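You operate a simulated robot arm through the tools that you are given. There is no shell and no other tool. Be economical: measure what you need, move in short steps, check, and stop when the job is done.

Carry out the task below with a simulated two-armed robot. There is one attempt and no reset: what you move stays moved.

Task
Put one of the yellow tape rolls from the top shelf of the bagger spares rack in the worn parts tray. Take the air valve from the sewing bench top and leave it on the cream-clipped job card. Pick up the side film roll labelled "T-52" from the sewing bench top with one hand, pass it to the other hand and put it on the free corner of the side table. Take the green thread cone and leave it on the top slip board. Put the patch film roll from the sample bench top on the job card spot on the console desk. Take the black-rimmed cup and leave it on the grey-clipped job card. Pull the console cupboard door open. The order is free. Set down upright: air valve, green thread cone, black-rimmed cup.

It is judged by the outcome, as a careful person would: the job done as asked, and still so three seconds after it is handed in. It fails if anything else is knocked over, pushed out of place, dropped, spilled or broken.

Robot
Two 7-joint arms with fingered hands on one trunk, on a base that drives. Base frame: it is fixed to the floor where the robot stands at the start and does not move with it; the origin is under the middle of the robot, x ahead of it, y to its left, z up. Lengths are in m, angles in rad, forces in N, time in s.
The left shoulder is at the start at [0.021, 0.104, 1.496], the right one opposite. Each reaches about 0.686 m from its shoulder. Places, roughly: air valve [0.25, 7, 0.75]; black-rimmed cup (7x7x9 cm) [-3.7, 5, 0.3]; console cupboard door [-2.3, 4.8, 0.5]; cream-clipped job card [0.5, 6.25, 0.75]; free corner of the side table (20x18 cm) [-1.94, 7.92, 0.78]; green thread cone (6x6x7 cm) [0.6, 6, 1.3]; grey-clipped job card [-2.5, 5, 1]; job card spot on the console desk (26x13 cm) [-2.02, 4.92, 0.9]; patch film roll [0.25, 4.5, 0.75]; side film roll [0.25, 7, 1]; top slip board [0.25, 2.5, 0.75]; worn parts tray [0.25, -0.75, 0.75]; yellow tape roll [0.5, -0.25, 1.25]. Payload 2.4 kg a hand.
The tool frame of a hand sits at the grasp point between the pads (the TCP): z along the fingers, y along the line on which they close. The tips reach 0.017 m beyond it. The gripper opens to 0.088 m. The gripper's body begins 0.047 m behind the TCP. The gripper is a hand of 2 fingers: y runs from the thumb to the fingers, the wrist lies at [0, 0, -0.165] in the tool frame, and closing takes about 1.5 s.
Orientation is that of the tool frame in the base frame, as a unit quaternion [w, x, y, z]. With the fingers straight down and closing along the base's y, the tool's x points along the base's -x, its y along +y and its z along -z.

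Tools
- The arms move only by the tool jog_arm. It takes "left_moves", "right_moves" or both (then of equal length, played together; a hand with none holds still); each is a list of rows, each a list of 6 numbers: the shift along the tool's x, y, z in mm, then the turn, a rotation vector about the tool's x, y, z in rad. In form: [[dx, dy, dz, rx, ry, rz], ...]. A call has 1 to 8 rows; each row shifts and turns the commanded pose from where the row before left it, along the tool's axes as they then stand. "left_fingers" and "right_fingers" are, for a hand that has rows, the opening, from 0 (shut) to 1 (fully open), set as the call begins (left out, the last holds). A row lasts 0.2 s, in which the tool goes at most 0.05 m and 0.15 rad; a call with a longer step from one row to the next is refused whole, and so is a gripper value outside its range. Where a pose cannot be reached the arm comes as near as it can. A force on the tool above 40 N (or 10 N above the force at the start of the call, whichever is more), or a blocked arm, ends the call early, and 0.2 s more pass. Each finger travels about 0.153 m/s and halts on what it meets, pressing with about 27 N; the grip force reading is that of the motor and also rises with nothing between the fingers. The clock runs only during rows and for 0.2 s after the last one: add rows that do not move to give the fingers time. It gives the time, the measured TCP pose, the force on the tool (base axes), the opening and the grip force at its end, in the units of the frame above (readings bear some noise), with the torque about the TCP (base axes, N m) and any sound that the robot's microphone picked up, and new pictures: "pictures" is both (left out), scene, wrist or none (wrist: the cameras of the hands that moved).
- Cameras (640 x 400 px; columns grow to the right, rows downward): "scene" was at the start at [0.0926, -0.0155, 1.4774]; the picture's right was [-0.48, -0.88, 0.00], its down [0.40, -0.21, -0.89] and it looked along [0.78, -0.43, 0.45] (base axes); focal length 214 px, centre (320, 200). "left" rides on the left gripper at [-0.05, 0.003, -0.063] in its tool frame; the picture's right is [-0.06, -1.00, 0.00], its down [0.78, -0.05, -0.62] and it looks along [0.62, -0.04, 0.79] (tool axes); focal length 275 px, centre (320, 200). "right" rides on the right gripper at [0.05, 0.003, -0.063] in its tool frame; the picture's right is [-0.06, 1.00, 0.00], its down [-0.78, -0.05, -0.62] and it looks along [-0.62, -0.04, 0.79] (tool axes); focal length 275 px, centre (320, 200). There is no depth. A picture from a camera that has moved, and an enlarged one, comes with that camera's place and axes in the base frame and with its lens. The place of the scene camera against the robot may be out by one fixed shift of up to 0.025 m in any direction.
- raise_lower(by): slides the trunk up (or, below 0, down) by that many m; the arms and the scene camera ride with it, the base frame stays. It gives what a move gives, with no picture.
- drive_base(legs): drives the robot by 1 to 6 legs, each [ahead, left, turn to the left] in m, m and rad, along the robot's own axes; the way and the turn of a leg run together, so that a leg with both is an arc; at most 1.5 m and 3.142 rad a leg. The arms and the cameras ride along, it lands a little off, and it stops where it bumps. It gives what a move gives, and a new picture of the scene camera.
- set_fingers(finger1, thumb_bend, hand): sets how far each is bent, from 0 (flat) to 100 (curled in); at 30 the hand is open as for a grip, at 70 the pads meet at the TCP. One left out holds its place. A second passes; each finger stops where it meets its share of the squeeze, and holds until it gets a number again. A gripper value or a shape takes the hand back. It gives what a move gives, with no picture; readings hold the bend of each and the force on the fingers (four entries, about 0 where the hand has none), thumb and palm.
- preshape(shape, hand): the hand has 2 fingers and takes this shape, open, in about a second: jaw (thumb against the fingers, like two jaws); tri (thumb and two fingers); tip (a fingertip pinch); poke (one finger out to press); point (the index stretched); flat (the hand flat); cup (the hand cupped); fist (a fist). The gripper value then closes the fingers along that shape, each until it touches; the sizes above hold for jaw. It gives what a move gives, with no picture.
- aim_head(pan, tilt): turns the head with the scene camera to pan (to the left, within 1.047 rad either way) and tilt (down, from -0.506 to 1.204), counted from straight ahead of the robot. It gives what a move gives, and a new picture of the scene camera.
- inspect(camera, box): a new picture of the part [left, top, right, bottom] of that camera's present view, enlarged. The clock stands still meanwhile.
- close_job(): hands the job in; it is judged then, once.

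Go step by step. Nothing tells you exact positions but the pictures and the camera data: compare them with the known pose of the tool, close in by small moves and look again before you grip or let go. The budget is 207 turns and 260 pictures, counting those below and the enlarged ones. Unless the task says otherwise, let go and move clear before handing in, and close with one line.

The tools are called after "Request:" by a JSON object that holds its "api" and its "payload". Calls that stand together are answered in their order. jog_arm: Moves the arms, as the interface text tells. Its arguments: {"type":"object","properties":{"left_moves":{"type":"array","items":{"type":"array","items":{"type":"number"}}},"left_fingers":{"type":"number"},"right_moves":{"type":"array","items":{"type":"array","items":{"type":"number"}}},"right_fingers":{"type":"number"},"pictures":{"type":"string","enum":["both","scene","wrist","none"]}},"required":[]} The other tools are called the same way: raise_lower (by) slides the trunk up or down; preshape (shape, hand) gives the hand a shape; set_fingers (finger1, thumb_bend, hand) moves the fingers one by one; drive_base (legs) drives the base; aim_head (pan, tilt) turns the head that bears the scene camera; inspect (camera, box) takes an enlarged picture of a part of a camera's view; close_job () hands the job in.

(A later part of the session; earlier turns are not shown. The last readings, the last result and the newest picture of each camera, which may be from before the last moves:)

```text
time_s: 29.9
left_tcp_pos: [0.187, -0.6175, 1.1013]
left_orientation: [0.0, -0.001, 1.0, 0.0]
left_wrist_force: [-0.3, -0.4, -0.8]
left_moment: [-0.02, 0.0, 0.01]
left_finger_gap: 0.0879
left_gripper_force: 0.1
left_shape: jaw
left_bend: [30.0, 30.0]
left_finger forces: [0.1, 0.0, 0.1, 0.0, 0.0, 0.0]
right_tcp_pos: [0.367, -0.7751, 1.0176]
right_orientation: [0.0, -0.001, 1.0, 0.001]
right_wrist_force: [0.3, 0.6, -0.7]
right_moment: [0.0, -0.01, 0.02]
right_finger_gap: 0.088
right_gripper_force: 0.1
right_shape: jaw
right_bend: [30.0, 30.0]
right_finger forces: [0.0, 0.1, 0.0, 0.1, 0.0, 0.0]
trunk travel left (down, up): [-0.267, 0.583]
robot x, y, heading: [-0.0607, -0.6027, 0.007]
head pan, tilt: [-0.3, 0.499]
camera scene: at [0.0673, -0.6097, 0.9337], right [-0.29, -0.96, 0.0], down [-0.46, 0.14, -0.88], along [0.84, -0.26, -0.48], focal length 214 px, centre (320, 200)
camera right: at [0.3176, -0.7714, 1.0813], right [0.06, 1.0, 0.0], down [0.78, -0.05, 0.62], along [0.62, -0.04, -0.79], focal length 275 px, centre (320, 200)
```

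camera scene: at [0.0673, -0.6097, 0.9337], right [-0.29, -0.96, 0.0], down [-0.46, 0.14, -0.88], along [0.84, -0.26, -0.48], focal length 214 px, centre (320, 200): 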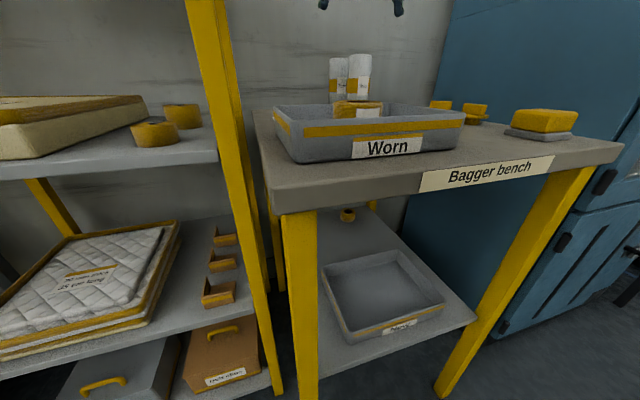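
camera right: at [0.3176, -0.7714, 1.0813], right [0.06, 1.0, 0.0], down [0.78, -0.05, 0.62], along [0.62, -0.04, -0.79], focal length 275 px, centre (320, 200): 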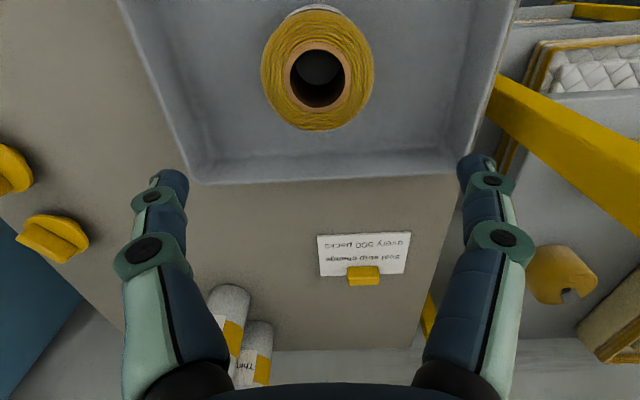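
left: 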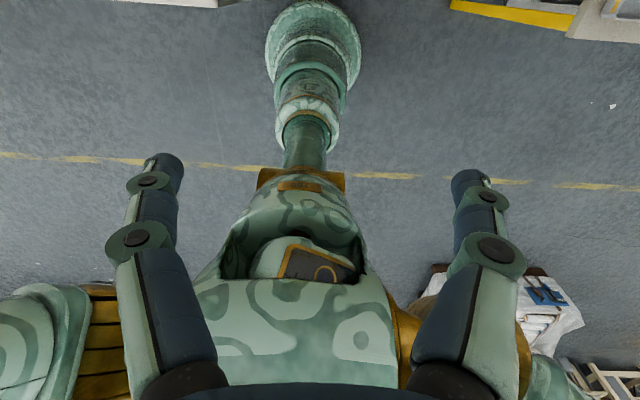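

The roll sits in the Worn tray. I raise up, retract the arm, back away and look left along the room.

Request:
{"api": "raise_lower", "payload": {"by": 0.45}}

Request:
{"api": "jog_arm", "payload": {"right_moves": [[45, 0, 0, 0, 0, 0], [45, 0, 0, 0, 0, 0], [45, 0, 0, 0, 0, 0], [45, 0, 0, 0, 0, 0], [40, 0, 0, 0, 0, 0]], "pictures": "none"}}

Request:
{"api": "drive_base", "payload": {"legs": [[-0.45, 0, 0], [0, 0, 1.57]]}}

Request:
{"api": "aim_head", "payload": {"pan": 0, "tilt": 0.35}}

```text
refused: 0.45 is not a number from -0.4 to 0.4
```

```text
time_s: 31.1
left_tcp_pos: [0.1872, -0.618, 1.1003]
left_orientation: [0.0, -0.001, 1.0, 0.0]
left_wrist_force: [0.5, 0.0, -0.5]
left_moment: [0.01, -0.02, 0.01]
left_finger_gap: 0.0879
left_gripper_force: 0.2
left_shape: jaw
left_bend: [30.0, 30.0]
left_finger forces: [0.1, 0.0, 0.1, 0.0, 0.1, 0.0]
right_tcp_pos: [0.1487, -0.7762, 1.0201]
right_orientation: [0.0, -0.001, 1.0, 0.0]
right_wrist_force: [-0.9, -1.1, 0.1]
right_moment: [0.02, 0.01, 0.0]
right_finger_gap: 0.0879
right_gripper_force: 0.1
right_shape: jaw
right_bend: [30.0, 30.0]
right_finger forces: [0.0, 0.1, 0.0, 0.0, 0.0, 0.0]
trunk travel left (down, up): [-0.267, 0.583]
robot x, y, heading: [-0.0606, -0.6004, 0.006]
head pan, tilt: [-0.3, 0.499]
```

```text
time_s: 37.6
left_tcp_pos: [-0.4937, -0.3547, 1.1009]
left_orientation: [0.0, 0.709, -0.705, -0.001]
left_wrist_force: [-0.4, -0.1, -0.6]
left_moment: [0.0, -0.04, 0.01]
left_finger_gap: 0.0879
left_gripper_force: 0.0
left_shape: jaw
left_bend: [30.0, 30.0]
left_finger forces: [0.0, 0.1, 0.0, 0.0, 0.1, 0.0]
right_tcp_pos: [-0.3343, -0.3902, 1.0207]
right_orientation: [0.0, 0.709, -0.705, 0.0]
right_wrist_force: [-0.3, -1.2, -0.6]
right_moment: [-0.02, 0.0, 0.02]
right_finger_gap: 0.0877
right_gripper_force: 0.1
right_shape: jaw
right_bend: [30.0, 30.0]
right_finger forces: [0.0, 0.1, 0.1, 0.1, 0.1, 0.1]
trunk travel left (down, up): [-0.267, 0.583]
robot x, y, heading: [-0.5058, -0.6014, 1.575]
head pan, tilt: [-0.3, 0.499]
camera scene: at [-0.4778, -0.4617, 0.9337], right [0.96, -0.29, 0.0], down [-0.14, -0.46, -0.88], along [0.26, 0.84, -0.48], focal length 214 px, centre (320, 200)
```

scene: 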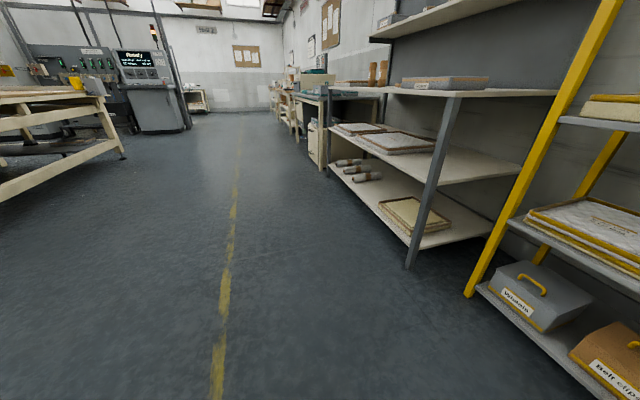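

```text
time_s: 38.4
left_tcp_pos: [-0.4934, -0.3553, 1.101]
left_orientation: [-0.001, 0.709, -0.705, 0.0]
left_wrist_force: [0.0, -0.6, 0.8]
left_moment: [-0.02, 0.01, -0.03]
left_finger_gap: 0.0878
left_gripper_force: 0.1
left_shape: jaw
left_bend: [30.0, 30.0]
left_finger forces: [0.1, 0.0, 0.1, 0.0, 0.0, 0.1]
right_tcp_pos: [-0.3345, -0.391, 1.0194]
right_orientation: [0.0, 0.709, -0.705, 0.0]
right_wrist_force: [0.3, -0.6, -0.1]
right_moment: [0.04, -0.03, 0.01]
right_finger_gap: 0.0878
right_gripper_force: 0.1
right_shape: jaw
right_bend: [30.0, 30.0]
right_finger forces: [0.1, 0.0, 0.0, 0.0, 0.1, 0.0]
trunk travel left (down, up): [-0.267, 0.583]
robot x, y, heading: [-0.5098, -0.6, 1.576]
head pan, tilt: [0.0, 0.351]
camera scene: at [-0.5047, -0.4557, 0.9474], right [1.0, 0.0, 0.0], down [0.0, -0.34, -0.94], along [0.0, 0.94, -0.34], focal length 214 px, centre (320, 200)
```

scene: 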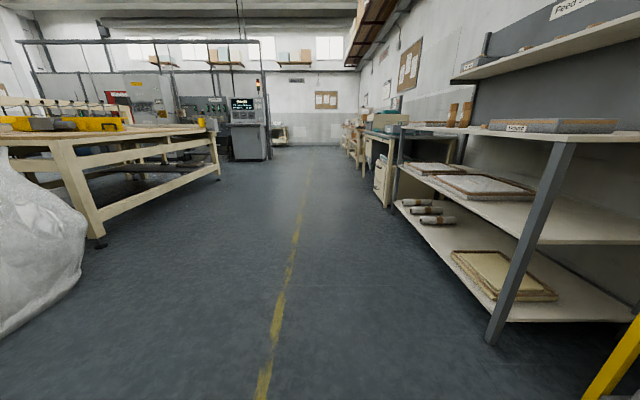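

The aisle ahead is clear. I drive up it to see the slip board at y≈2.5 on the right.

Request:
{"api": "drive_base", "payload": {"legs": [[1.5, 0, 0], [1.4, 0, 0], [0, 0, -1.57]]}}

Request:
{"api": "raise_lower", "payload": {"by": 0.4}}

Request:
{"api": "aim_head", "payload": {"pan": 0, "tilt": 0.6}}

```text
time_s: 56.2
left_tcp_pos: [-0.2351, 2.2896, 1.1011]
left_orientation: [0.0, 0.0, 1.0, 0.0]
left_wrist_force: [0.8, -0.2, -0.6]
left_moment: [0.01, 0.01, 0.0]
left_finger_gap: 0.0881
left_gripper_force: 0.2
left_shape: jaw
left_bend: [30.0, 30.0]
left_finger forces: [0.0, 0.0, 0.0, 0.0, 0.0, 0.0]
right_tcp_pos: [-0.2727, 2.1296, 1.0197]
right_orientation: [0.0, 0.0, 1.0, -0.001]
right_wrist_force: [-0.2, -0.5, -1.0]
right_moment: [0.03, 0.03, -0.01]
right_finger_gap: 0.088
right_gripper_force: 0.0
right_shape: jaw
right_bend: [30.0, 30.0]
right_finger forces: [0.0, 0.0, 0.0, 0.0, 0.0, 0.0]
trunk travel left (down, up): [-0.267, 0.583]
robot x, y, heading: [-0.4811, 2.3046, -0.001]
head pan, tilt: [0.0, 0.351]
camera scene: at [-0.3487, 2.3238, 0.9474], right [0.0, -1.0, 0.0], down [-0.34, 0.0, -0.94], along [0.94, 0.0, -0.34], focal length 214 px, centre (320, 200)
```

scene: 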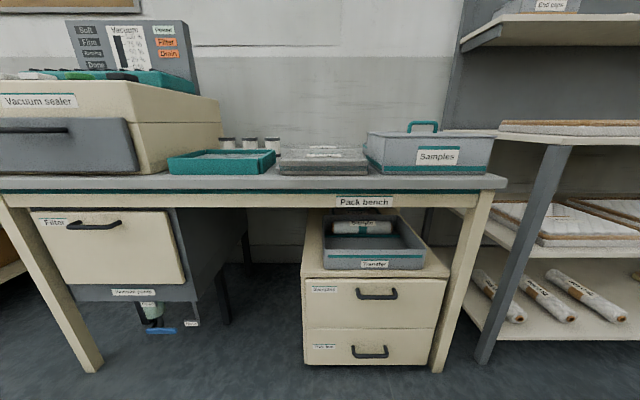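

```text
time_s: 60.1
left_tcp_pos: [-0.2344, 2.2894, 1.5015]
left_orientation: [0.001, 0.0, 1.0, 0.0]
left_wrist_force: [-0.1, 0.6, 0.1]
left_moment: [0.02, -0.03, 0.01]
left_finger_gap: 0.088
left_gripper_force: 0.1
left_shape: jaw
left_bend: [30.0, 30.0]
left_finger forces: [0.0, 0.1, 0.0, 0.1, 0.0, 0.1]
right_tcp_pos: [-0.2727, 2.131, 1.4202]
right_orientation: [0.0, 0.0, 1.0, 0.0]
right_wrist_force: [-0.8, 0.3, 0.6]
right_moment: [0.01, 0.01, -0.01]
right_finger_gap: 0.0881
right_gripper_force: 0.1
right_shape: jaw
right_bend: [30.0, 30.0]
right_finger forces: [0.0, 0.1, 0.1, 0.0, 0.0, 0.0]
trunk travel left (down, up): [-0.667, 0.183]
robot x, y, heading: [-0.4817, 2.3075, 0.002]
head pan, tilt: [0.0, 0.351]
```

```text
time_s: 60.8
left_tcp_pos: [-0.2354, 2.2897, 1.5015]
left_orientation: [0.0, 0.0, 1.0, 0.0]
left_wrist_force: [0.2, -0.1, 0.9]
left_moment: [0.0, 0.0, 0.03]
left_finger_gap: 0.088
left_gripper_force: 0.0
left_shape: jaw
left_bend: [30.0, 30.0]
left_finger forces: [0.1, 0.1, 0.1, 0.1, 0.0, 0.0]
right_tcp_pos: [-0.2723, 2.1301, 1.4197]
right_orientation: [0.0, 0.0, 1.0, 0.001]
right_wrist_force: [-0.9, 0.3, 0.2]
right_moment: [0.01, -0.03, -0.01]
right_finger_gap: 0.0882
right_gripper_force: 0.1
right_shape: jaw
right_bend: [30.0, 30.0]
right_finger forces: [0.0, 0.0, 0.0, 0.0, 0.1, 0.0]
trunk travel left (down, up): [-0.667, 0.183]
robot x, y, heading: [-0.481, 2.3047, 0.001]
head pan, tilt: [0.0, 0.6]
camera scene: at [-0.3614, 2.3238, 1.3264], right [0.0, -1.0, 0.0], down [-0.56, 0.0, -0.83], along [0.83, 0.0, -0.56], focal length 214 px, centre (320, 200)
```

scene: 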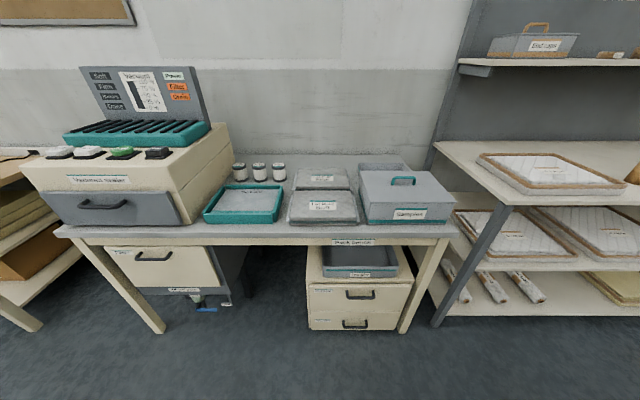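

Request:
{"api": "inspect", "payload": {"camera": "scene", "box": [190, 140, 470, 250]}}

Request:
{"api": "aim_head", "payload": {"pan": 0.7, "tilt": 0.4}}

```text
2.29 times, centred on (330, 195) of scene
camera zoom: at [-0.3614, 2.3238, 1.3264], right [0.0, -1.0, 0.0], down [-0.56, 0.0, -0.83], along [0.83, 0.0, -0.56], focal length 490 px, centre (297, 211)
```

zoom: 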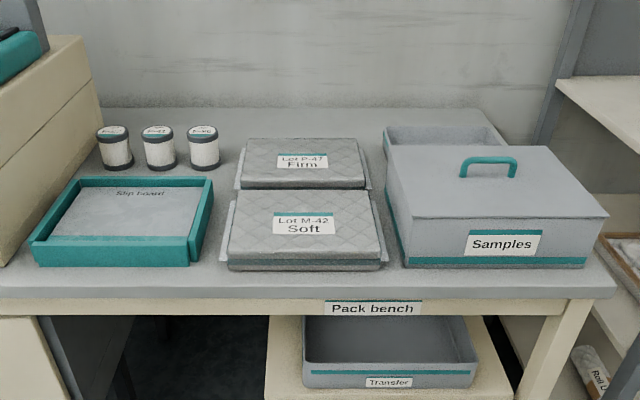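

```text
time_s: 61.9
left_tcp_pos: [-0.2355, 2.2891, 1.5015]
left_orientation: [0.0, 0.0, 1.0, 0.0]
left_wrist_force: [0.9, 0.9, -0.3]
left_moment: [-0.01, 0.01, 0.05]
left_finger_gap: 0.0882
left_gripper_force: 0.0
left_shape: jaw
left_bend: [30.0, 30.0]
left_finger forces: [0.1, 0.0, 0.0, 0.1, 0.0, 0.0]
right_tcp_pos: [-0.2729, 2.1297, 1.4186]
right_orientation: [0.0, 0.0, 1.0, 0.001]
right_wrist_force: [-1.0, -0.1, 0.6]
right_moment: [-0.01, -0.05, 0.0]
right_finger_gap: 0.0878
right_gripper_force: 0.1
right_shape: jaw
right_bend: [30.0, 30.0]
right_finger forces: [0.1, 0.1, 0.0, 0.0, 0.0, 0.0]
trunk travel left (down, up): [-0.667, 0.183]
robot x, y, heading: [-0.4797, 2.3045, 0.003]
head pan, tilt: [0.7, 0.4]
camera scene: at [-0.3789, 2.3834, 1.3445], right [0.64, -0.77, 0.0], down [-0.3, -0.25, -0.92], along [0.7, 0.59, -0.39], focal length 214 px, centre (320, 200)
```

scene: 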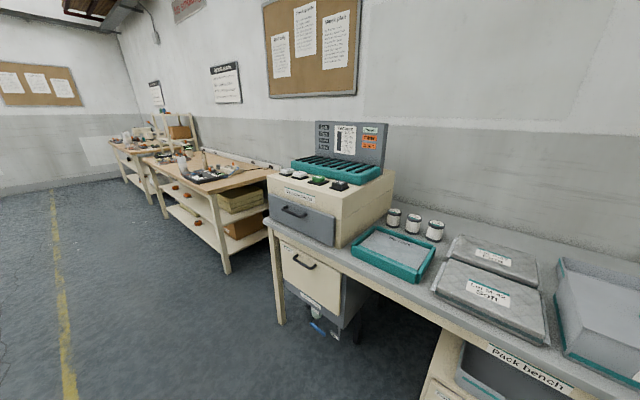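

The slip boards are in the teal tray on the pack bench. Next I drive on to the sample bench at y≈4.5.

Request:
{"api": "drive_base", "payload": {"legs": [[0, 1.1, 0], [0, 1.0, 0]]}}

Request:
{"api": "aim_head", "payload": {"pan": 0, "tilt": 0.6}}

```text
time_s: 72.3
left_tcp_pos: [-0.2389, 4.3896, 1.5012]
left_orientation: [0.0, -0.002, 1.0, 0.0]
left_wrist_force: [-0.2, -0.9, 0.1]
left_moment: [0.02, 0.03, 0.0]
left_finger_gap: 0.0875
left_gripper_force: 0.1
left_shape: jaw
left_bend: [30.0, 30.0]
left_finger forces: [0.0, 0.0, 0.1, 0.0, 0.1, 0.0]
right_tcp_pos: [-0.2759, 4.2295, 1.4198]
right_orientation: [0.0, -0.001, 1.0, 0.0]
right_wrist_force: [-0.1, -0.9, 0.0]
right_moment: [0.04, -0.01, 0.01]
right_finger_gap: 0.0879
right_gripper_force: 0.1
right_shape: jaw
right_bend: [30.0, 30.0]
right_finger forces: [0.1, 0.0, 0.0, 0.1, 0.0, 0.1]
trunk travel left (down, up): [-0.667, 0.183]
robot x, y, heading: [-0.486, 4.4017, 0.008]
head pan, tilt: [0.7, 0.4]
camera scene: at [-0.3835, 4.4837, 1.3446], right [0.65, -0.76, 0.0], down [-0.3, -0.25, -0.92], along [0.7, 0.6, -0.39], focal length 214 px, centre (320, 200)
```

scene: 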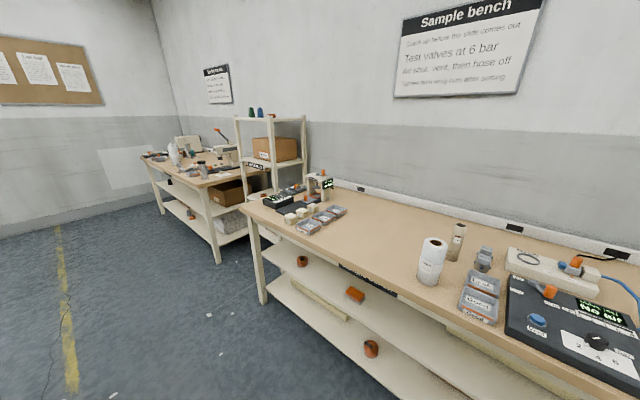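

```text
time_s: 73.4
left_tcp_pos: [-0.2392, 4.3896, 1.5011]
left_orientation: [0.0, -0.002, 1.0, 0.001]
left_wrist_force: [-0.3, 0.2, -0.4]
left_moment: [0.02, 0.02, 0.07]
left_finger_gap: 0.0879
left_gripper_force: 0.1
left_shape: jaw
left_bend: [30.0, 30.0]
left_finger forces: [0.0, 0.1, 0.0, 0.0, 0.0, 0.1]
right_tcp_pos: [-0.2773, 4.2302, 1.4202]
right_orientation: [0.0, -0.002, 1.0, 0.0]
right_wrist_force: [1.0, -0.4, -0.2]
right_moment: [0.0, 0.0, -0.02]
right_finger_gap: 0.0878
right_gripper_force: 0.0
right_shape: jaw
right_bend: [30.0, 30.0]
right_finger forces: [0.1, 0.0, 0.0, 0.0, 0.0, 0.0]
trunk travel left (down, up): [-0.667, 0.183]
robot x, y, heading: [-0.4844, 4.4032, 0.003]
head pan, tilt: [0.0, 0.6]
camera scene: at [-0.3658, 4.4238, 1.3264], right [0.0, -1.0, 0.0], down [-0.56, 0.0, -0.83], along [0.83, 0.0, -0.56], focal length 214 px, centre (320, 200)
```

scene: 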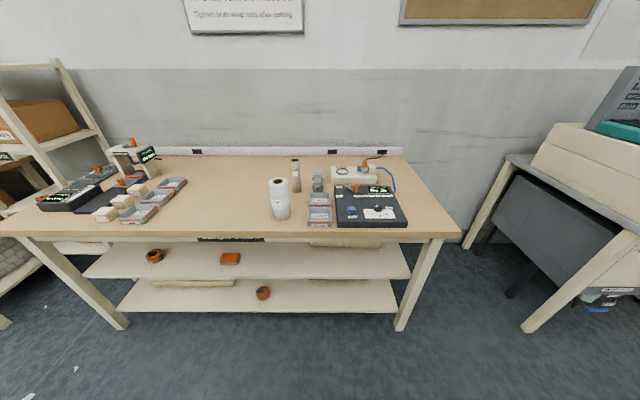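

Request:
{"api": "inspect", "payload": {"camera": "scene", "box": [240, 140, 420, 250]}}

Request:
{"api": "inspect", "payload": {"camera": "scene", "box": [0, 120, 200, 250]}}

```text
3.56 times, centred on (330, 195) of scene
camera zoom: at [-0.3658, 4.4238, 1.3264], right [0.0, -1.0, 0.0], down [-0.56, 0.0, -0.83], along [0.83, 0.0, -0.56], focal length 763 px, centre (284, 218)
```

zoom: 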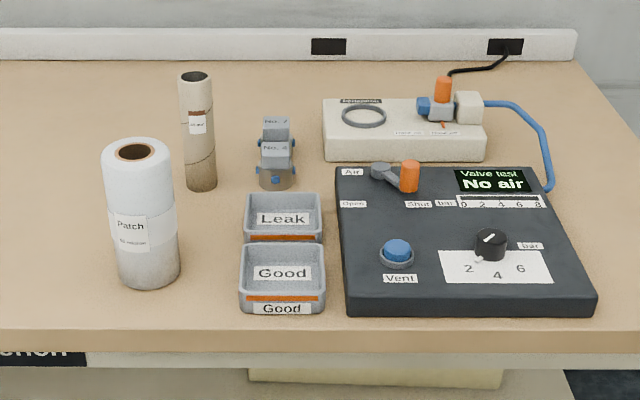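

```text
3.08 times, centred on (100, 185) of scene
camera zoom: at [-0.3658, 4.4238, 1.3264], right [0.0, -1.0, 0.0], down [-0.56, 0.0, -0.83], along [0.83, 0.0, -0.56], focal length 660 px, centre (997, 246)
```

zoom: 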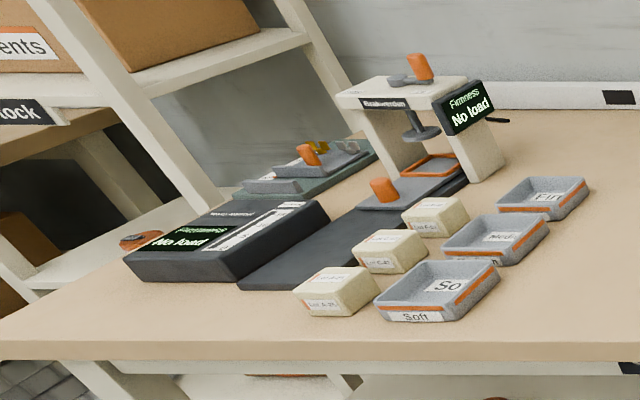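

The patch film roll is the tall white roll labelled "Patch", near [0.30, 4.57]. I position the base so the right hand can come down over it.

Request:
{"api": "drive_base", "payload": {"legs": [[0, 0.37, 0], [0.36, 0, 0]]}}

Request:
{"api": "inspect", "payload": {"camera": "right", "box": [0, 0, 640, 400]}}

```text
time_s: 77.7
left_tcp_pos: [0.1204, 4.7628, 1.5002]
left_orientation: [0.0, -0.004, 1.0, -0.001]
left_wrist_force: [-0.4, 0.3, 0.3]
left_moment: [0.02, -0.04, -0.03]
left_finger_gap: 0.0877
left_gripper_force: 0.1
left_shape: jaw
left_bend: [30.0, 30.0]
left_finger forces: [0.1, 0.1, 0.0, 0.0, 0.0, 0.0]
right_tcp_pos: [0.0826, 4.6041, 1.4194]
right_orientation: [-0.001, -0.003, 1.0, 0.0]
right_wrist_force: [-0.7, 0.0, 0.1]
right_moment: [0.0, 0.03, -0.01]
right_finger_gap: 0.0879
right_gripper_force: 0.0
right_shape: jaw
right_bend: [30.0, 30.0]
right_finger forces: [0.1, 0.0, 0.0, 0.0, 0.1, 0.0]
trunk travel left (down, up): [-0.667, 0.183]
robot x, y, heading: [-0.1269, 4.7769, 0.005]
head pan, tilt: [0.0, 0.6]
camera scene: at [-0.006, 4.7964, 1.3263], right [0.01, -1.0, 0.0], down [-0.57, 0.0, -0.82], along [0.82, 0.0, -0.57], focal length 214 px, centre (320, 200)
```

scene: 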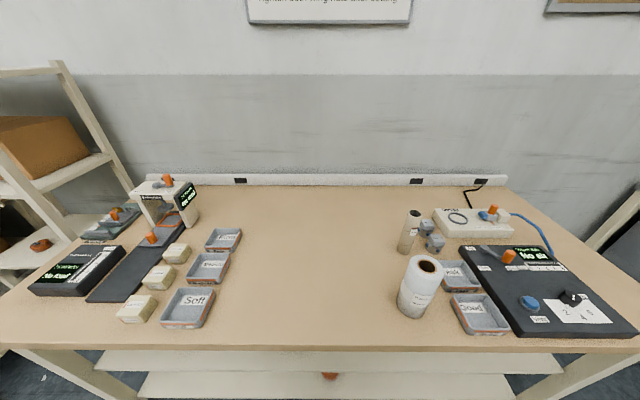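

```text
1.00 times, centred on (320, 200) of right (not enlarged: the box is as wide or as high as the picture)
camera zoom: at [0.0339, 4.6064, 1.483], right [0.06, 1.0, 0.0], down [0.79, -0.04, 0.62], along [0.62, -0.03, -0.79], focal length 275 px, centre (320, 200)
```

zoom: 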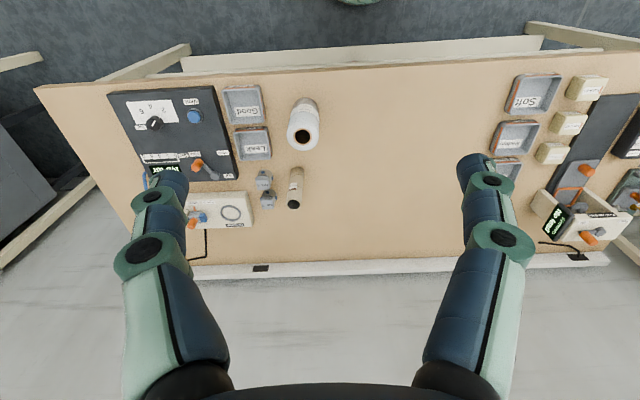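

Request:
{"api": "jog_arm", "payload": {"right_moves": [[-45, -10, 0, 0, 0, 0], [-45, -10, 0, 0, 0, 0], [-45, -10, 0, 0, 0, 0], [-45, -10, 0, 0, 0, 0]], "pictures": "none"}}

Request:
{"api": "raise_lower", "payload": {"by": -0.25}}

Request:
{"api": "inspect", "payload": {"camera": "right", "box": [0, 0, 640, 400]}}

```text
time_s: 78.7
left_tcp_pos: [0.1213, 4.7619, 1.5002]
left_orientation: [-0.001, -0.003, 1.0, 0.0]
left_wrist_force: [0.2, -0.1, -0.2]
left_moment: [-0.01, -0.03, -0.03]
left_finger_gap: 0.0879
left_gripper_force: 0.0
left_shape: jaw
left_bend: [30.0, 30.0]
left_finger forces: [0.1, 0.1, 0.1, 0.0, 0.0, 0.1]
right_tcp_pos: [0.2654, 4.5633, 1.4184]
right_orientation: [0.0, -0.002, 1.0, 0.0]
right_wrist_force: [0.3, 0.5, -0.7]
right_moment: [0.03, 0.04, 0.01]
right_finger_gap: 0.0878
right_gripper_force: 0.1
right_shape: jaw
right_bend: [30.0, 30.0]
right_finger forces: [0.0, 0.0, 0.0, 0.0, 0.0, 0.0]
trunk travel left (down, up): [-0.667, 0.183]
robot x, y, heading: [-0.1239, 4.779, 0.003]
head pan, tilt: [0.0, 0.6]
```

```text
time_s: 81.3
left_tcp_pos: [0.1186, 4.763, 1.2506]
left_orientation: [0.0, -0.002, 1.0, -0.001]
left_wrist_force: [-0.2, 0.3, -0.1]
left_moment: [0.02, 0.05, 0.02]
left_finger_gap: 0.0878
left_gripper_force: 0.0
left_shape: jaw
left_bend: [30.0, 30.0]
left_finger forces: [0.1, 0.1, 0.1, 0.1, 0.0, 0.1]
right_tcp_pos: [0.2616, 4.5646, 1.1707]
right_orientation: [0.0, -0.002, 1.0, 0.0]
right_wrist_force: [-0.7, 0.3, 0.3]
right_moment: [-0.02, 0.02, 0.0]
right_finger_gap: 0.088
right_gripper_force: 0.0
right_shape: jaw
right_bend: [30.0, 30.0]
right_finger forces: [0.1, 0.1, 0.0, 0.0, 0.0, 0.1]
trunk travel left (down, up): [-0.417, 0.433]
robot x, y, heading: [-0.1303, 4.7743, 0.002]
head pan, tilt: [0.0, 0.6]
```

```text
1.00 times, centred on (320, 200) of right (not enlarged: the box is as wide or as high as the picture)
camera zoom: at [0.2132, 4.5674, 1.2332], right [0.06, 1.0, 0.0], down [0.78, -0.04, 0.62], along [0.62, -0.03, -0.79], focal length 275 px, centre (320, 200)
```

zoom: 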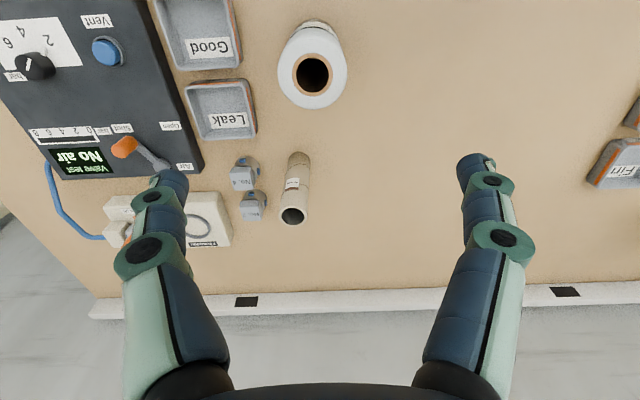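

Request:
{"api": "jog_arm", "payload": {"right_moves": [[-23, -8, 0, 0, 0, 0], [0, 0, 0, 0, 0, 0]], "pictures": "none"}}

Request:
{"api": "raise_lower", "payload": {"by": -0.15}}

Request:
{"api": "inspect", "payload": {"camera": "right", "box": [0, 0, 640, 400]}}

```text
time_s: 81.9
left_tcp_pos: [0.1193, 4.7626, 1.2516]
left_orientation: [0.001, -0.002, 1.0, 0.0]
left_wrist_force: [0.2, -0.2, 0.1]
left_moment: [0.01, 0.06, 0.0]
left_finger_gap: 0.088
left_gripper_force: 0.1
left_shape: jaw
left_bend: [30.0, 30.0]
left_finger forces: [0.1, 0.0, 0.0, 0.1, 0.0, 0.1]
right_tcp_pos: [0.2863, 4.5563, 1.168]
right_orientation: [0.0, -0.003, 1.0, 0.0]
right_wrist_force: [-1.1, -0.1, 0.5]
right_moment: [0.01, 0.01, 0.0]
right_finger_gap: 0.088
right_gripper_force: 0.0
right_shape: jaw
right_bend: [30.0, 30.0]
right_finger forces: [0.0, 0.0, 0.0, 0.0, 0.0, 0.1]
trunk travel left (down, up): [-0.417, 0.433]
robot x, y, heading: [-0.1268, 4.7764, 0.005]
head pan, tilt: [0.0, 0.6]
```

```text
time_s: 83.6
left_tcp_pos: [0.1193, 4.7625, 1.1001]
left_orientation: [0.0, -0.003, 1.0, 0.0]
left_wrist_force: [-0.2, 0.5, -0.4]
left_moment: [0.01, -0.03, -0.01]
left_finger_gap: 0.0877
left_gripper_force: 0.2
left_shape: jaw
left_bend: [30.0, 30.0]
left_finger forces: [0.0, 0.0, 0.1, 0.1, 0.0, 0.0]
right_tcp_pos: [0.2848, 4.5572, 1.0198]
right_orientation: [0.0, -0.003, 1.0, 0.0]
right_wrist_force: [0.2, 0.3, 0.4]
right_moment: [0.0, 0.01, 0.0]
right_finger_gap: 0.0877
right_gripper_force: 0.1
right_shape: jaw
right_bend: [30.0, 30.0]
right_finger forces: [0.1, 0.1, 0.0, 0.1, 0.0, 0.1]
trunk travel left (down, up): [-0.267, 0.583]
robot x, y, heading: [-0.1258, 4.78, 0.005]
head pan, tilt: [0.0, 0.6]
```

```text
1.00 times, centred on (320, 200) of right (not enlarged: the box is as wide or as high as the picture)
camera zoom: at [0.2362, 4.5595, 1.0831], right [0.06, 1.0, 0.0], down [0.78, -0.04, 0.62], along [0.62, -0.03, -0.79], focal length 275 px, centre (320, 200)
```

zoom: 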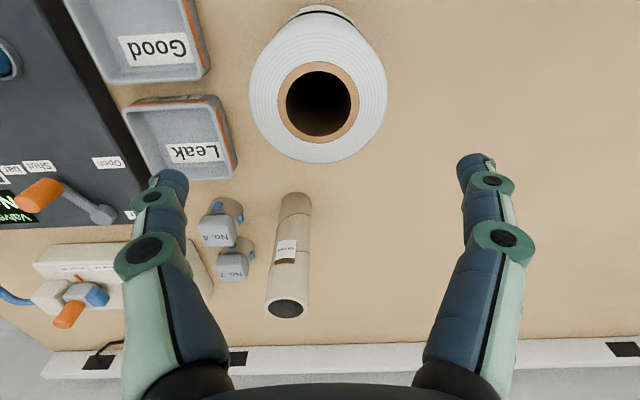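

Aligned. Lower and grip the patch roll.

Request:
{"api": "raise_lower", "payload": {"by": -0.1}}

Request:
{"api": "jog_arm", "payload": {"right_moves": [[0, 0, 0, 0, 0, 0], [0, 0, 0, 0, 0, 0], [0, 0, 0, 0, 0, 0], [0, 0, 0, 0, 0, 0]], "right_fingers": 0, "pictures": "both"}}

```text
time_s: 84.9
left_tcp_pos: [0.1179, 4.7624, 1.001]
left_orientation: [0.001, -0.004, 1.0, -0.001]
left_wrist_force: [-1.2, 0.7, 0.6]
left_moment: [-0.02, 0.03, 0.01]
left_finger_gap: 0.0881
left_gripper_force: 0.1
left_shape: jaw
left_bend: [30.0, 30.0]
left_finger forces: [0.0, 0.0, 0.1, 0.1, 0.1, 0.0]
right_tcp_pos: [0.2854, 4.5567, 0.9219]
right_orientation: [0.003, -0.003, 1.0, 0.0]
right_wrist_force: [6.9, -2.4, 31.7]
right_moment: [-0.35, 0.19, 0.04]
right_finger_gap: 0.087
right_gripper_force: 0.1
right_shape: jaw
right_bend: [30.0, 30.0]
right_finger forces: [9.3, 0.0, 0.0, 0.0, 20.2, 0.0]
trunk travel left (down, up): [-0.167, 0.683]
robot x, y, heading: [-0.128, 4.7789, 0.007]
head pan, tilt: [0.0, 0.6]
```

```text
time_s: 85.9
left_tcp_pos: [0.1189, 4.7641, 1.002]
left_orientation: [0.0, -0.002, 1.0, -0.001]
left_wrist_force: [-0.8, 1.3, 0.3]
left_moment: [0.01, 0.0, 0.01]
left_finger_gap: 0.0878
left_gripper_force: 0.0
left_shape: jaw
left_bend: [30.0, 30.0]
left_finger forces: [0.1, 0.0, 0.0, 0.1, 0.0, 0.0]
right_tcp_pos: [0.2842, 4.5569, 0.9203]
right_orientation: [0.001, -0.003, 1.0, -0.001]
right_wrist_force: [8.0, 1.2, 35.0]
right_moment: [0.0, 0.18, 0.0]
right_finger_gap: 0.0554
right_gripper_force: 26.9
right_shape: jaw
right_bend: [73.0, 73.0]
right_finger forces: [38.6, 0.1, 0.0, 0.1, 39.3, 0.0]
trunk travel left (down, up): [-0.167, 0.683]
robot x, y, heading: [-0.1256, 4.776, 0.005]
head pan, tilt: [0.0, 0.6]
camera scene: at [0.0051, 4.7974, 0.8255], right [0.01, -1.0, 0.0], down [-0.56, 0.0, -0.83], along [0.83, 0.0, -0.56], focal length 214 px, centre (320, 200)
camera right: at [0.2357, 4.5607, 0.984], right [0.06, 1.0, 0.0], down [0.78, -0.04, 0.62], along [0.62, -0.04, -0.78], focal length 275 px, centre (320, 200)
```

scene: 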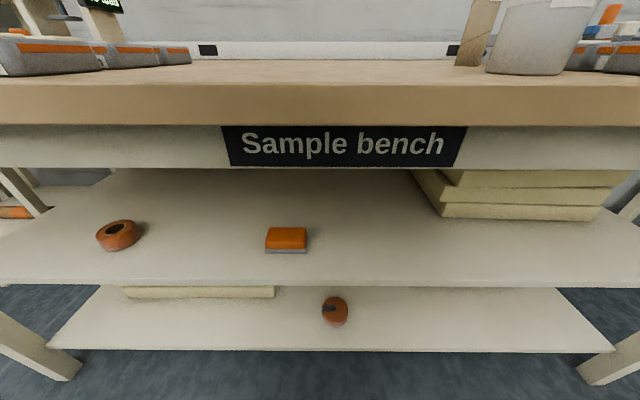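
right: 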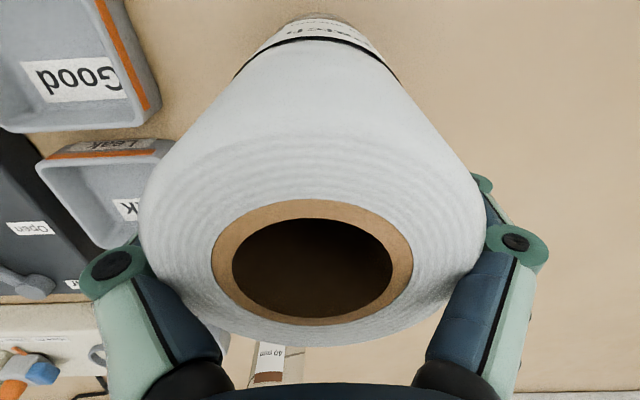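

There's a firm vertical push reading, so I raise a little and check how the roll sits in the hand.

Request:
{"api": "raise_lower", "payload": {"by": 0.02}}

Request:
{"api": "inspect", "payload": {"camera": "right", "box": [0, 0, 640, 400]}}

```text
time_s: 86.6
left_tcp_pos: [0.1196, 4.7618, 1.0208]
left_orientation: [-0.001, -0.002, 1.0, 0.0]
left_wrist_force: [0.2, 0.4, 1.0]
left_moment: [0.03, -0.02, -0.02]
left_finger_gap: 0.088
left_gripper_force: 0.1
left_shape: jaw
left_bend: [30.0, 30.0]
left_finger forces: [0.1, 0.0, 0.0, 0.0, 0.1, 0.0]
right_tcp_pos: [0.286, 4.5551, 0.9386]
right_orientation: [-0.002, -0.003, 1.0, 0.0]
right_wrist_force: [0.2, -0.2, -3.8]
right_moment: [-0.01, -0.01, 0.0]
right_finger_gap: 0.0553
right_gripper_force: 27.2
right_shape: jaw
right_bend: [72.0, 73.0]
right_finger forces: [29.2, 0.0, 0.0, 0.0, 30.2, 0.0]
trunk travel left (down, up): [-0.187, 0.663]
robot x, y, heading: [-0.1263, 4.7766, 0.009]
head pan, tilt: [0.0, 0.6]
```

```text
1.00 times, centred on (320, 200) of right (not enlarged: the box is as wide or as high as the picture)
camera zoom: at [0.2365, 4.5592, 1.0019], right [0.06, 1.0, 0.0], down [0.79, -0.04, 0.62], along [0.61, -0.03, -0.79], focal length 275 px, centre (320, 200)
```

zoom: 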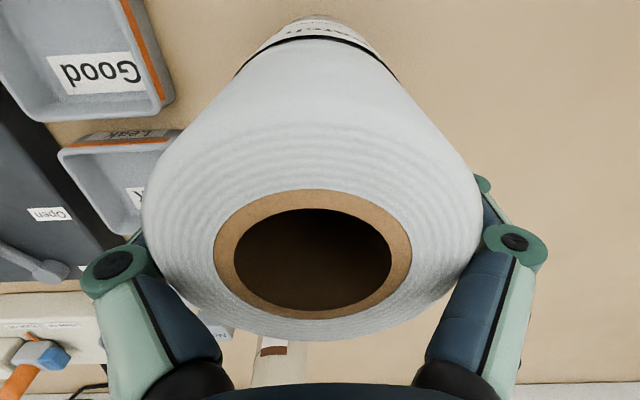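

The roll lifts cleanly. I raise, retract, back off and turn toward the console.

Request:
{"api": "raise_lower", "payload": {"by": 0.3}}

Request:
{"api": "jog_arm", "payload": {"right_moves": [[45, 0, 0, 0, 0, 0], [45, 0, 0, 0, 0, 0], [45, 0, 0, 0, 0, 0], [45, 0, 0, 0, 0, 0]], "pictures": "none"}}

Request:
{"api": "drive_base", "payload": {"legs": [[-0.5, 0, 0], [0, 0, 3.14]]}}

```text
time_s: 89.6
left_tcp_pos: [0.1191, 4.7623, 1.3214]
left_orientation: [0.0, -0.003, 1.0, 0.0]
left_wrist_force: [0.4, -0.6, 0.2]
left_moment: [-0.02, -0.01, 0.02]
left_finger_gap: 0.088
left_gripper_force: 0.1
left_shape: jaw
left_bend: [30.0, 30.0]
left_finger forces: [0.1, 0.0, 0.0, 0.1, 0.1, 0.0]
right_tcp_pos: [0.2865, 4.5557, 1.2386]
right_orientation: [-0.001, -0.002, 1.0, 0.0]
right_wrist_force: [-1.4, 0.0, -3.8]
right_moment: [0.0, -0.04, 0.01]
right_finger_gap: 0.0554
right_gripper_force: 27.6
right_shape: jaw
right_bend: [72.0, 73.0]
right_finger forces: [29.1, 0.1, 0.0, 0.0, 30.3, 0.0]
trunk travel left (down, up): [-0.487, 0.363]
robot x, y, heading: [-0.1259, 4.781, 0.008]
head pan, tilt: [0.0, 0.6]
```

```text
time_s: 90.6
left_tcp_pos: [0.1185, 4.7621, 1.321]
left_orientation: [0.0, -0.002, 1.0, 0.0]
left_wrist_force: [0.2, -0.1, 1.1]
left_moment: [-0.02, -0.03, -0.01]
left_finger_gap: 0.0878
left_gripper_force: 0.0
left_shape: jaw
left_bend: [30.0, 30.0]
left_finger forces: [0.0, 0.0, 0.0, 0.0, 0.0, 0.1]
right_tcp_pos: [0.1049, 4.5554, 1.2404]
right_orientation: [0.0, -0.003, 1.0, -0.001]
right_wrist_force: [0.0, 0.3, -3.5]
right_moment: [0.0, -0.01, -0.02]
right_finger_gap: 0.0552
right_gripper_force: 26.9
right_shape: jaw
right_bend: [72.0, 73.0]
right_finger forces: [29.3, 0.1, 0.0, 0.0, 29.9, 0.0]
trunk travel left (down, up): [-0.487, 0.363]
robot x, y, heading: [-0.1328, 4.776, 0.004]
head pan, tilt: [0.0, 0.6]
```

```text
time_s: 100.8
left_tcp_pos: [-0.8739, 4.7996, 1.3213]
left_orientation: [0.0, 1.0, -0.011, -0.001]
left_wrist_force: [0.3, -0.4, -0.3]
left_moment: [-0.01, -0.02, -0.04]
left_finger_gap: 0.0878
left_gripper_force: 0.0
left_shape: jaw
left_bend: [30.0, 30.0]
left_finger forces: [0.0, 0.1, 0.0, 0.0, 0.1, 0.0]
right_tcp_pos: [-0.8542, 5.0057, 1.2412]
right_orientation: [0.0, 1.0, -0.011, 0.0]
right_wrist_force: [0.0, -0.1, -4.2]
right_moment: [-0.01, 0.0, 0.0]
right_finger_gap: 0.055
right_gripper_force: 27.0
right_shape: jaw
right_bend: [72.0, 73.0]
right_finger forces: [27.8, 0.1, 0.0, 0.0, 28.3, 0.0]
trunk travel left (down, up): [-0.487, 0.363]
robot x, y, heading: [-0.6314, 4.7792, 3.121]
head pan, tilt: [0.0, 0.6]
camera scene: at [-0.7381, 4.7967, 1.1457], right [0.02, 1.0, 0.0], down [0.57, -0.01, -0.82], along [-0.82, 0.02, -0.57], focal length 214 px, centre (320, 200)
```

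scene: 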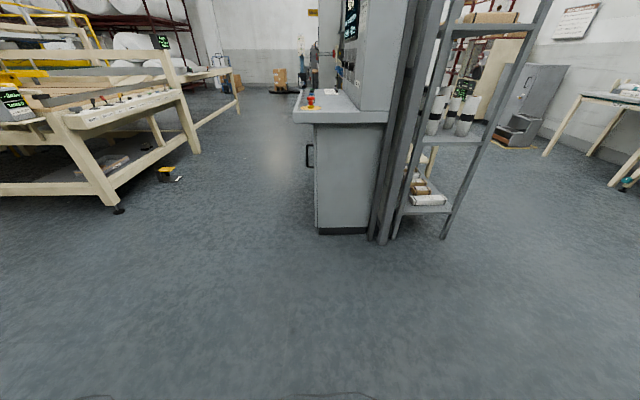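

The console's front (desk and cupboard handle) faces −y. I drive around to stand in front of it, facing +y.

Request:
{"api": "drive_base", "payload": {"legs": [[0, 0.8, 0], [1.4, 0, 0], [0, 0, -1.551]]}}

```text
time_s: 115.6
left_tcp_pos: [-2.0301, 4.2505, 1.3205]
left_orientation: [0.001, -0.702, 0.712, 0.0]
left_wrist_force: [-0.1, 0.3, 0.5]
left_moment: [0.01, 0.01, 0.01]
left_finger_gap: 0.0878
left_gripper_force: 0.1
left_shape: jaw
left_bend: [30.0, 30.0]
left_finger forces: [0.0, 0.0, 0.1, 0.0, 0.0, 0.0]
right_tcp_pos: [-1.8226, 4.2328, 1.2409]
right_orientation: [0.0, -0.702, 0.712, 0.001]
right_wrist_force: [0.2, -0.1, -3.3]
right_moment: [0.01, 0.0, -0.02]
right_finger_gap: 0.0552
right_gripper_force: 26.6
right_shape: jaw
right_bend: [72.0, 73.0]
right_finger forces: [27.3, 0.0, 0.0, 0.0, 27.9, 0.0]
trunk travel left (down, up): [-0.487, 0.363]
robot x, y, heading: [-2.0546, 4.0043, 1.555]
head pan, tilt: [0.0, 0.6]
camera scene: at [-2.0429, 4.1386, 1.1457], right [1.0, -0.01, 0.0], down [-0.01, -0.57, -0.82], along [0.01, 0.82, -0.57], focal length 214 px, centre (320, 200)
```

scene: 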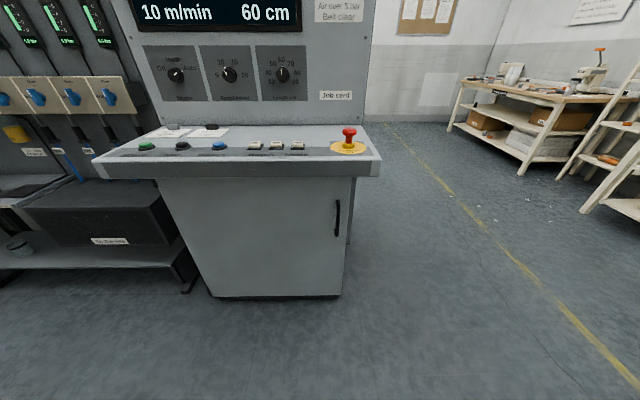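

Request:
{"api": "inspect", "payload": {"camera": "scene", "box": [90, 80, 390, 260]}}

Request:
{"api": "inspect", "payload": {"camera": "scene", "box": [130, 110, 380, 190]}}

```text
2.13 times, centred on (240, 170) of scene
camera zoom: at [-2.0429, 4.1386, 1.1457], right [1.0, -0.01, 0.0], down [-0.01, -0.57, -0.82], along [0.01, 0.82, -0.57], focal length 458 px, centre (491, 264)
```

zoom: 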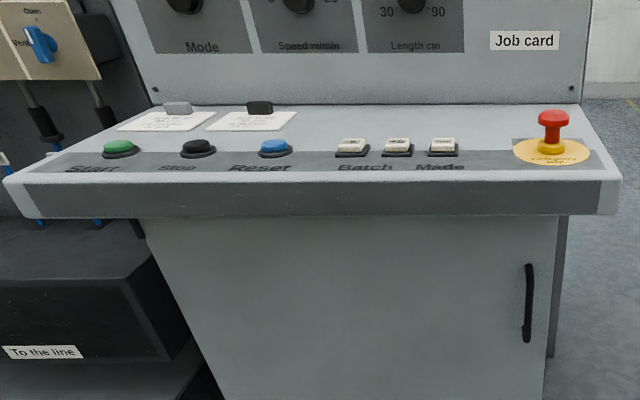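

```text
2.56 times, centred on (255, 150) of scene
camera zoom: at [-2.0429, 4.1386, 1.1457], right [1.0, -0.01, 0.0], down [-0.01, -0.57, -0.82], along [0.01, 0.82, -0.57], focal length 549 px, centre (486, 328)
```

zoom: 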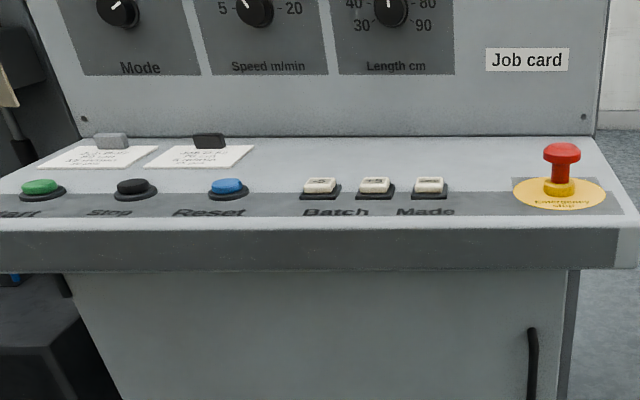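

The grey-clipped card is on the left, the black-clipped next, and the job card spot is the free desk area at right under the "Job card" label. I move up to the desk.

Request:
{"api": "drive_base", "payload": {"legs": [[0, 0.15, 0.015], [0.44, 0, 0]]}}

Request:
{"api": "aim_head", "payload": {"pan": -0.4, "tilt": 0.7}}

```text
time_s: 119.2
left_tcp_pos: [-2.1824, 4.6921, 1.3207]
left_orientation: [0.0, -0.707, 0.707, 0.0]
left_wrist_force: [0.3, 0.2, -0.1]
left_moment: [0.02, 0.01, -0.01]
left_finger_gap: 0.0882
left_gripper_force: 0.1
left_shape: jaw
left_bend: [30.0, 30.0]
left_finger forces: [0.1, 0.1, 0.1, 0.0, 0.0, 0.0]
right_tcp_pos: [-1.9765, 4.678, 1.2413]
right_orientation: [0.001, 0.707, -0.707, 0.001]
right_wrist_force: [0.0, 0.3, -3.7]
right_moment: [0.04, -0.01, -0.01]
right_finger_gap: 0.0549
right_gripper_force: 27.1
right_shape: jaw
right_bend: [72.0, 73.0]
right_finger forces: [27.5, 0.0, 0.0, 0.0, 28.0, 0.1]
trunk travel left (down, up): [-0.487, 0.363]
robot x, y, heading: [-2.2011, 4.447, 1.572]
head pan, tilt: [0.0, 0.6]
camera scene: at [-2.1951, 4.5804, 1.1456], right [1.0, 0.0, 0.0], down [0.0, -0.57, -0.82], along [0.0, 0.82, -0.57], focal length 214 px, centre (320, 200)
```

scene: 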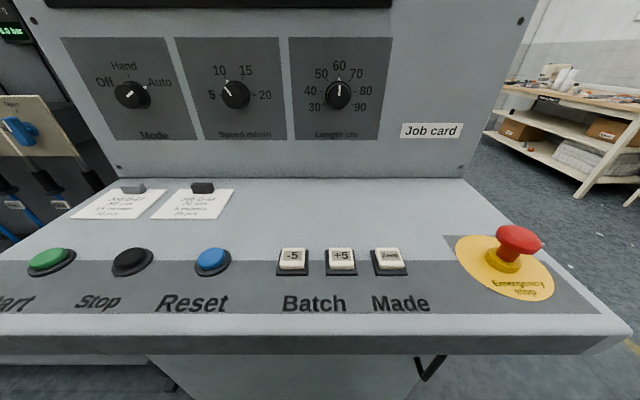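

```text
time_s: 120.1
left_tcp_pos: [-2.1821, 4.6921, 1.3208]
left_orientation: [0.001, 0.707, -0.707, -0.001]
left_wrist_force: [-0.3, 0.7, 0.3]
left_moment: [0.02, -0.01, 0.0]
left_finger_gap: 0.0876
left_gripper_force: 0.0
left_shape: jaw
left_bend: [30.0, 30.0]
left_finger forces: [0.0, 0.1, 0.0, 0.1, 0.1, 0.1]
right_tcp_pos: [-1.9765, 4.6785, 1.2401]
right_orientation: [0.0, 0.708, -0.707, 0.0]
right_wrist_force: [0.1, 0.2, -4.2]
right_moment: [0.01, 0.01, 0.03]
right_finger_gap: 0.0551
right_gripper_force: 26.8
right_shape: jaw
right_bend: [72.0, 73.0]
right_finger forces: [27.4, 0.1, 0.0, 0.0, 28.0, 0.0]
trunk travel left (down, up): [-0.487, 0.363]
robot x, y, heading: [-2.2014, 4.4467, 1.574]
head pan, tilt: [-0.4, 0.7]
camera scene: at [-2.1621, 4.5697, 1.1371], right [0.92, -0.39, 0.0], down [-0.25, -0.59, -0.76], along [0.3, 0.7, -0.64], focal length 214 px, centre (320, 200)
```

scene: 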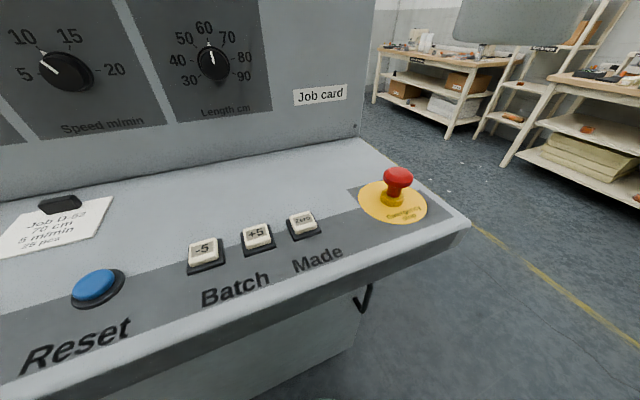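

Request:
{"api": "jog_arm", "payload": {"right_moves": [[-41, 7, 0, 0, 0, 0], [-41, 7, 0, 0, 0, 0], [-41, 7, 0, 0, 0, 0], [-41, 7, 0, 0, 0, 0], [-41, 8, 0, 0, 0, 0], [-41, 7, 0, 0, 0, 0], [0, 0, 0, 0, 0, 0]]}}

```text
time_s: 121.7
left_tcp_pos: [-2.1849, 4.692, 1.3211]
left_orientation: [0.0, 0.708, -0.707, 0.0]
left_wrist_force: [0.0, 0.2, -0.1]
left_moment: [0.0, -0.01, 0.01]
left_finger_gap: 0.0878
left_gripper_force: 0.1
left_shape: jaw
left_bend: [30.0, 30.0]
left_finger forces: [0.0, 0.0, 0.1, 0.0, 0.1, 0.0]
right_tcp_pos: [-2.0155, 4.9176, 1.2379]
right_orientation: [0.0, -0.706, 0.709, 0.0]
right_wrist_force: [-0.3, 0.2, -2.7]
right_moment: [-0.02, 0.0, 0.01]
right_finger_gap: 0.0548
right_gripper_force: 26.6
right_shape: jaw
right_bend: [72.0, 73.0]
right_finger forces: [28.9, 0.0, 0.0, 0.0, 29.1, 0.0]
right hand out of reach, approached as far as the arm can: row 6
trunk travel left (down, up): [-0.487, 0.363]
robot x, y, heading: [-2.1986, 4.447, 1.573]
head pan, tilt: [-0.4, 0.7]
camera scene: at [-2.1621, 4.5696, 1.1371], right [0.92, -0.39, 0.0], down [-0.25, -0.59, -0.76], along [0.3, 0.7, -0.64], focal length 214 px, centre (320, 200)
camera right: at [-2.0179, 4.8687, 1.302], right [-1.0, 0.06, 0.0], down [0.05, 0.78, 0.62], along [0.04, 0.62, -0.79], focal length 275 px, centre (320, 200)
```

scene: 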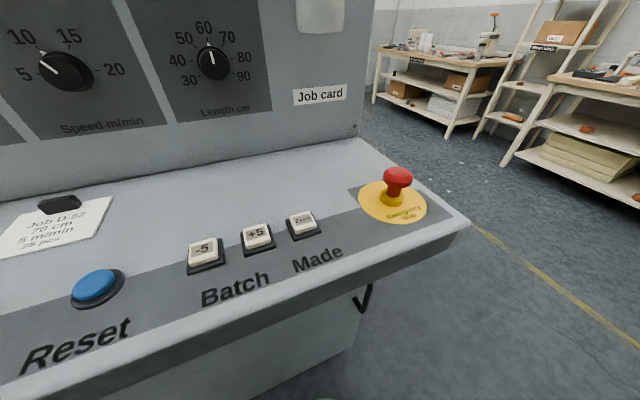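
right: 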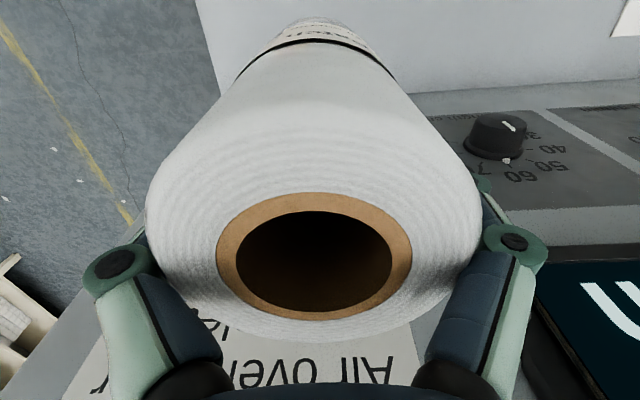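

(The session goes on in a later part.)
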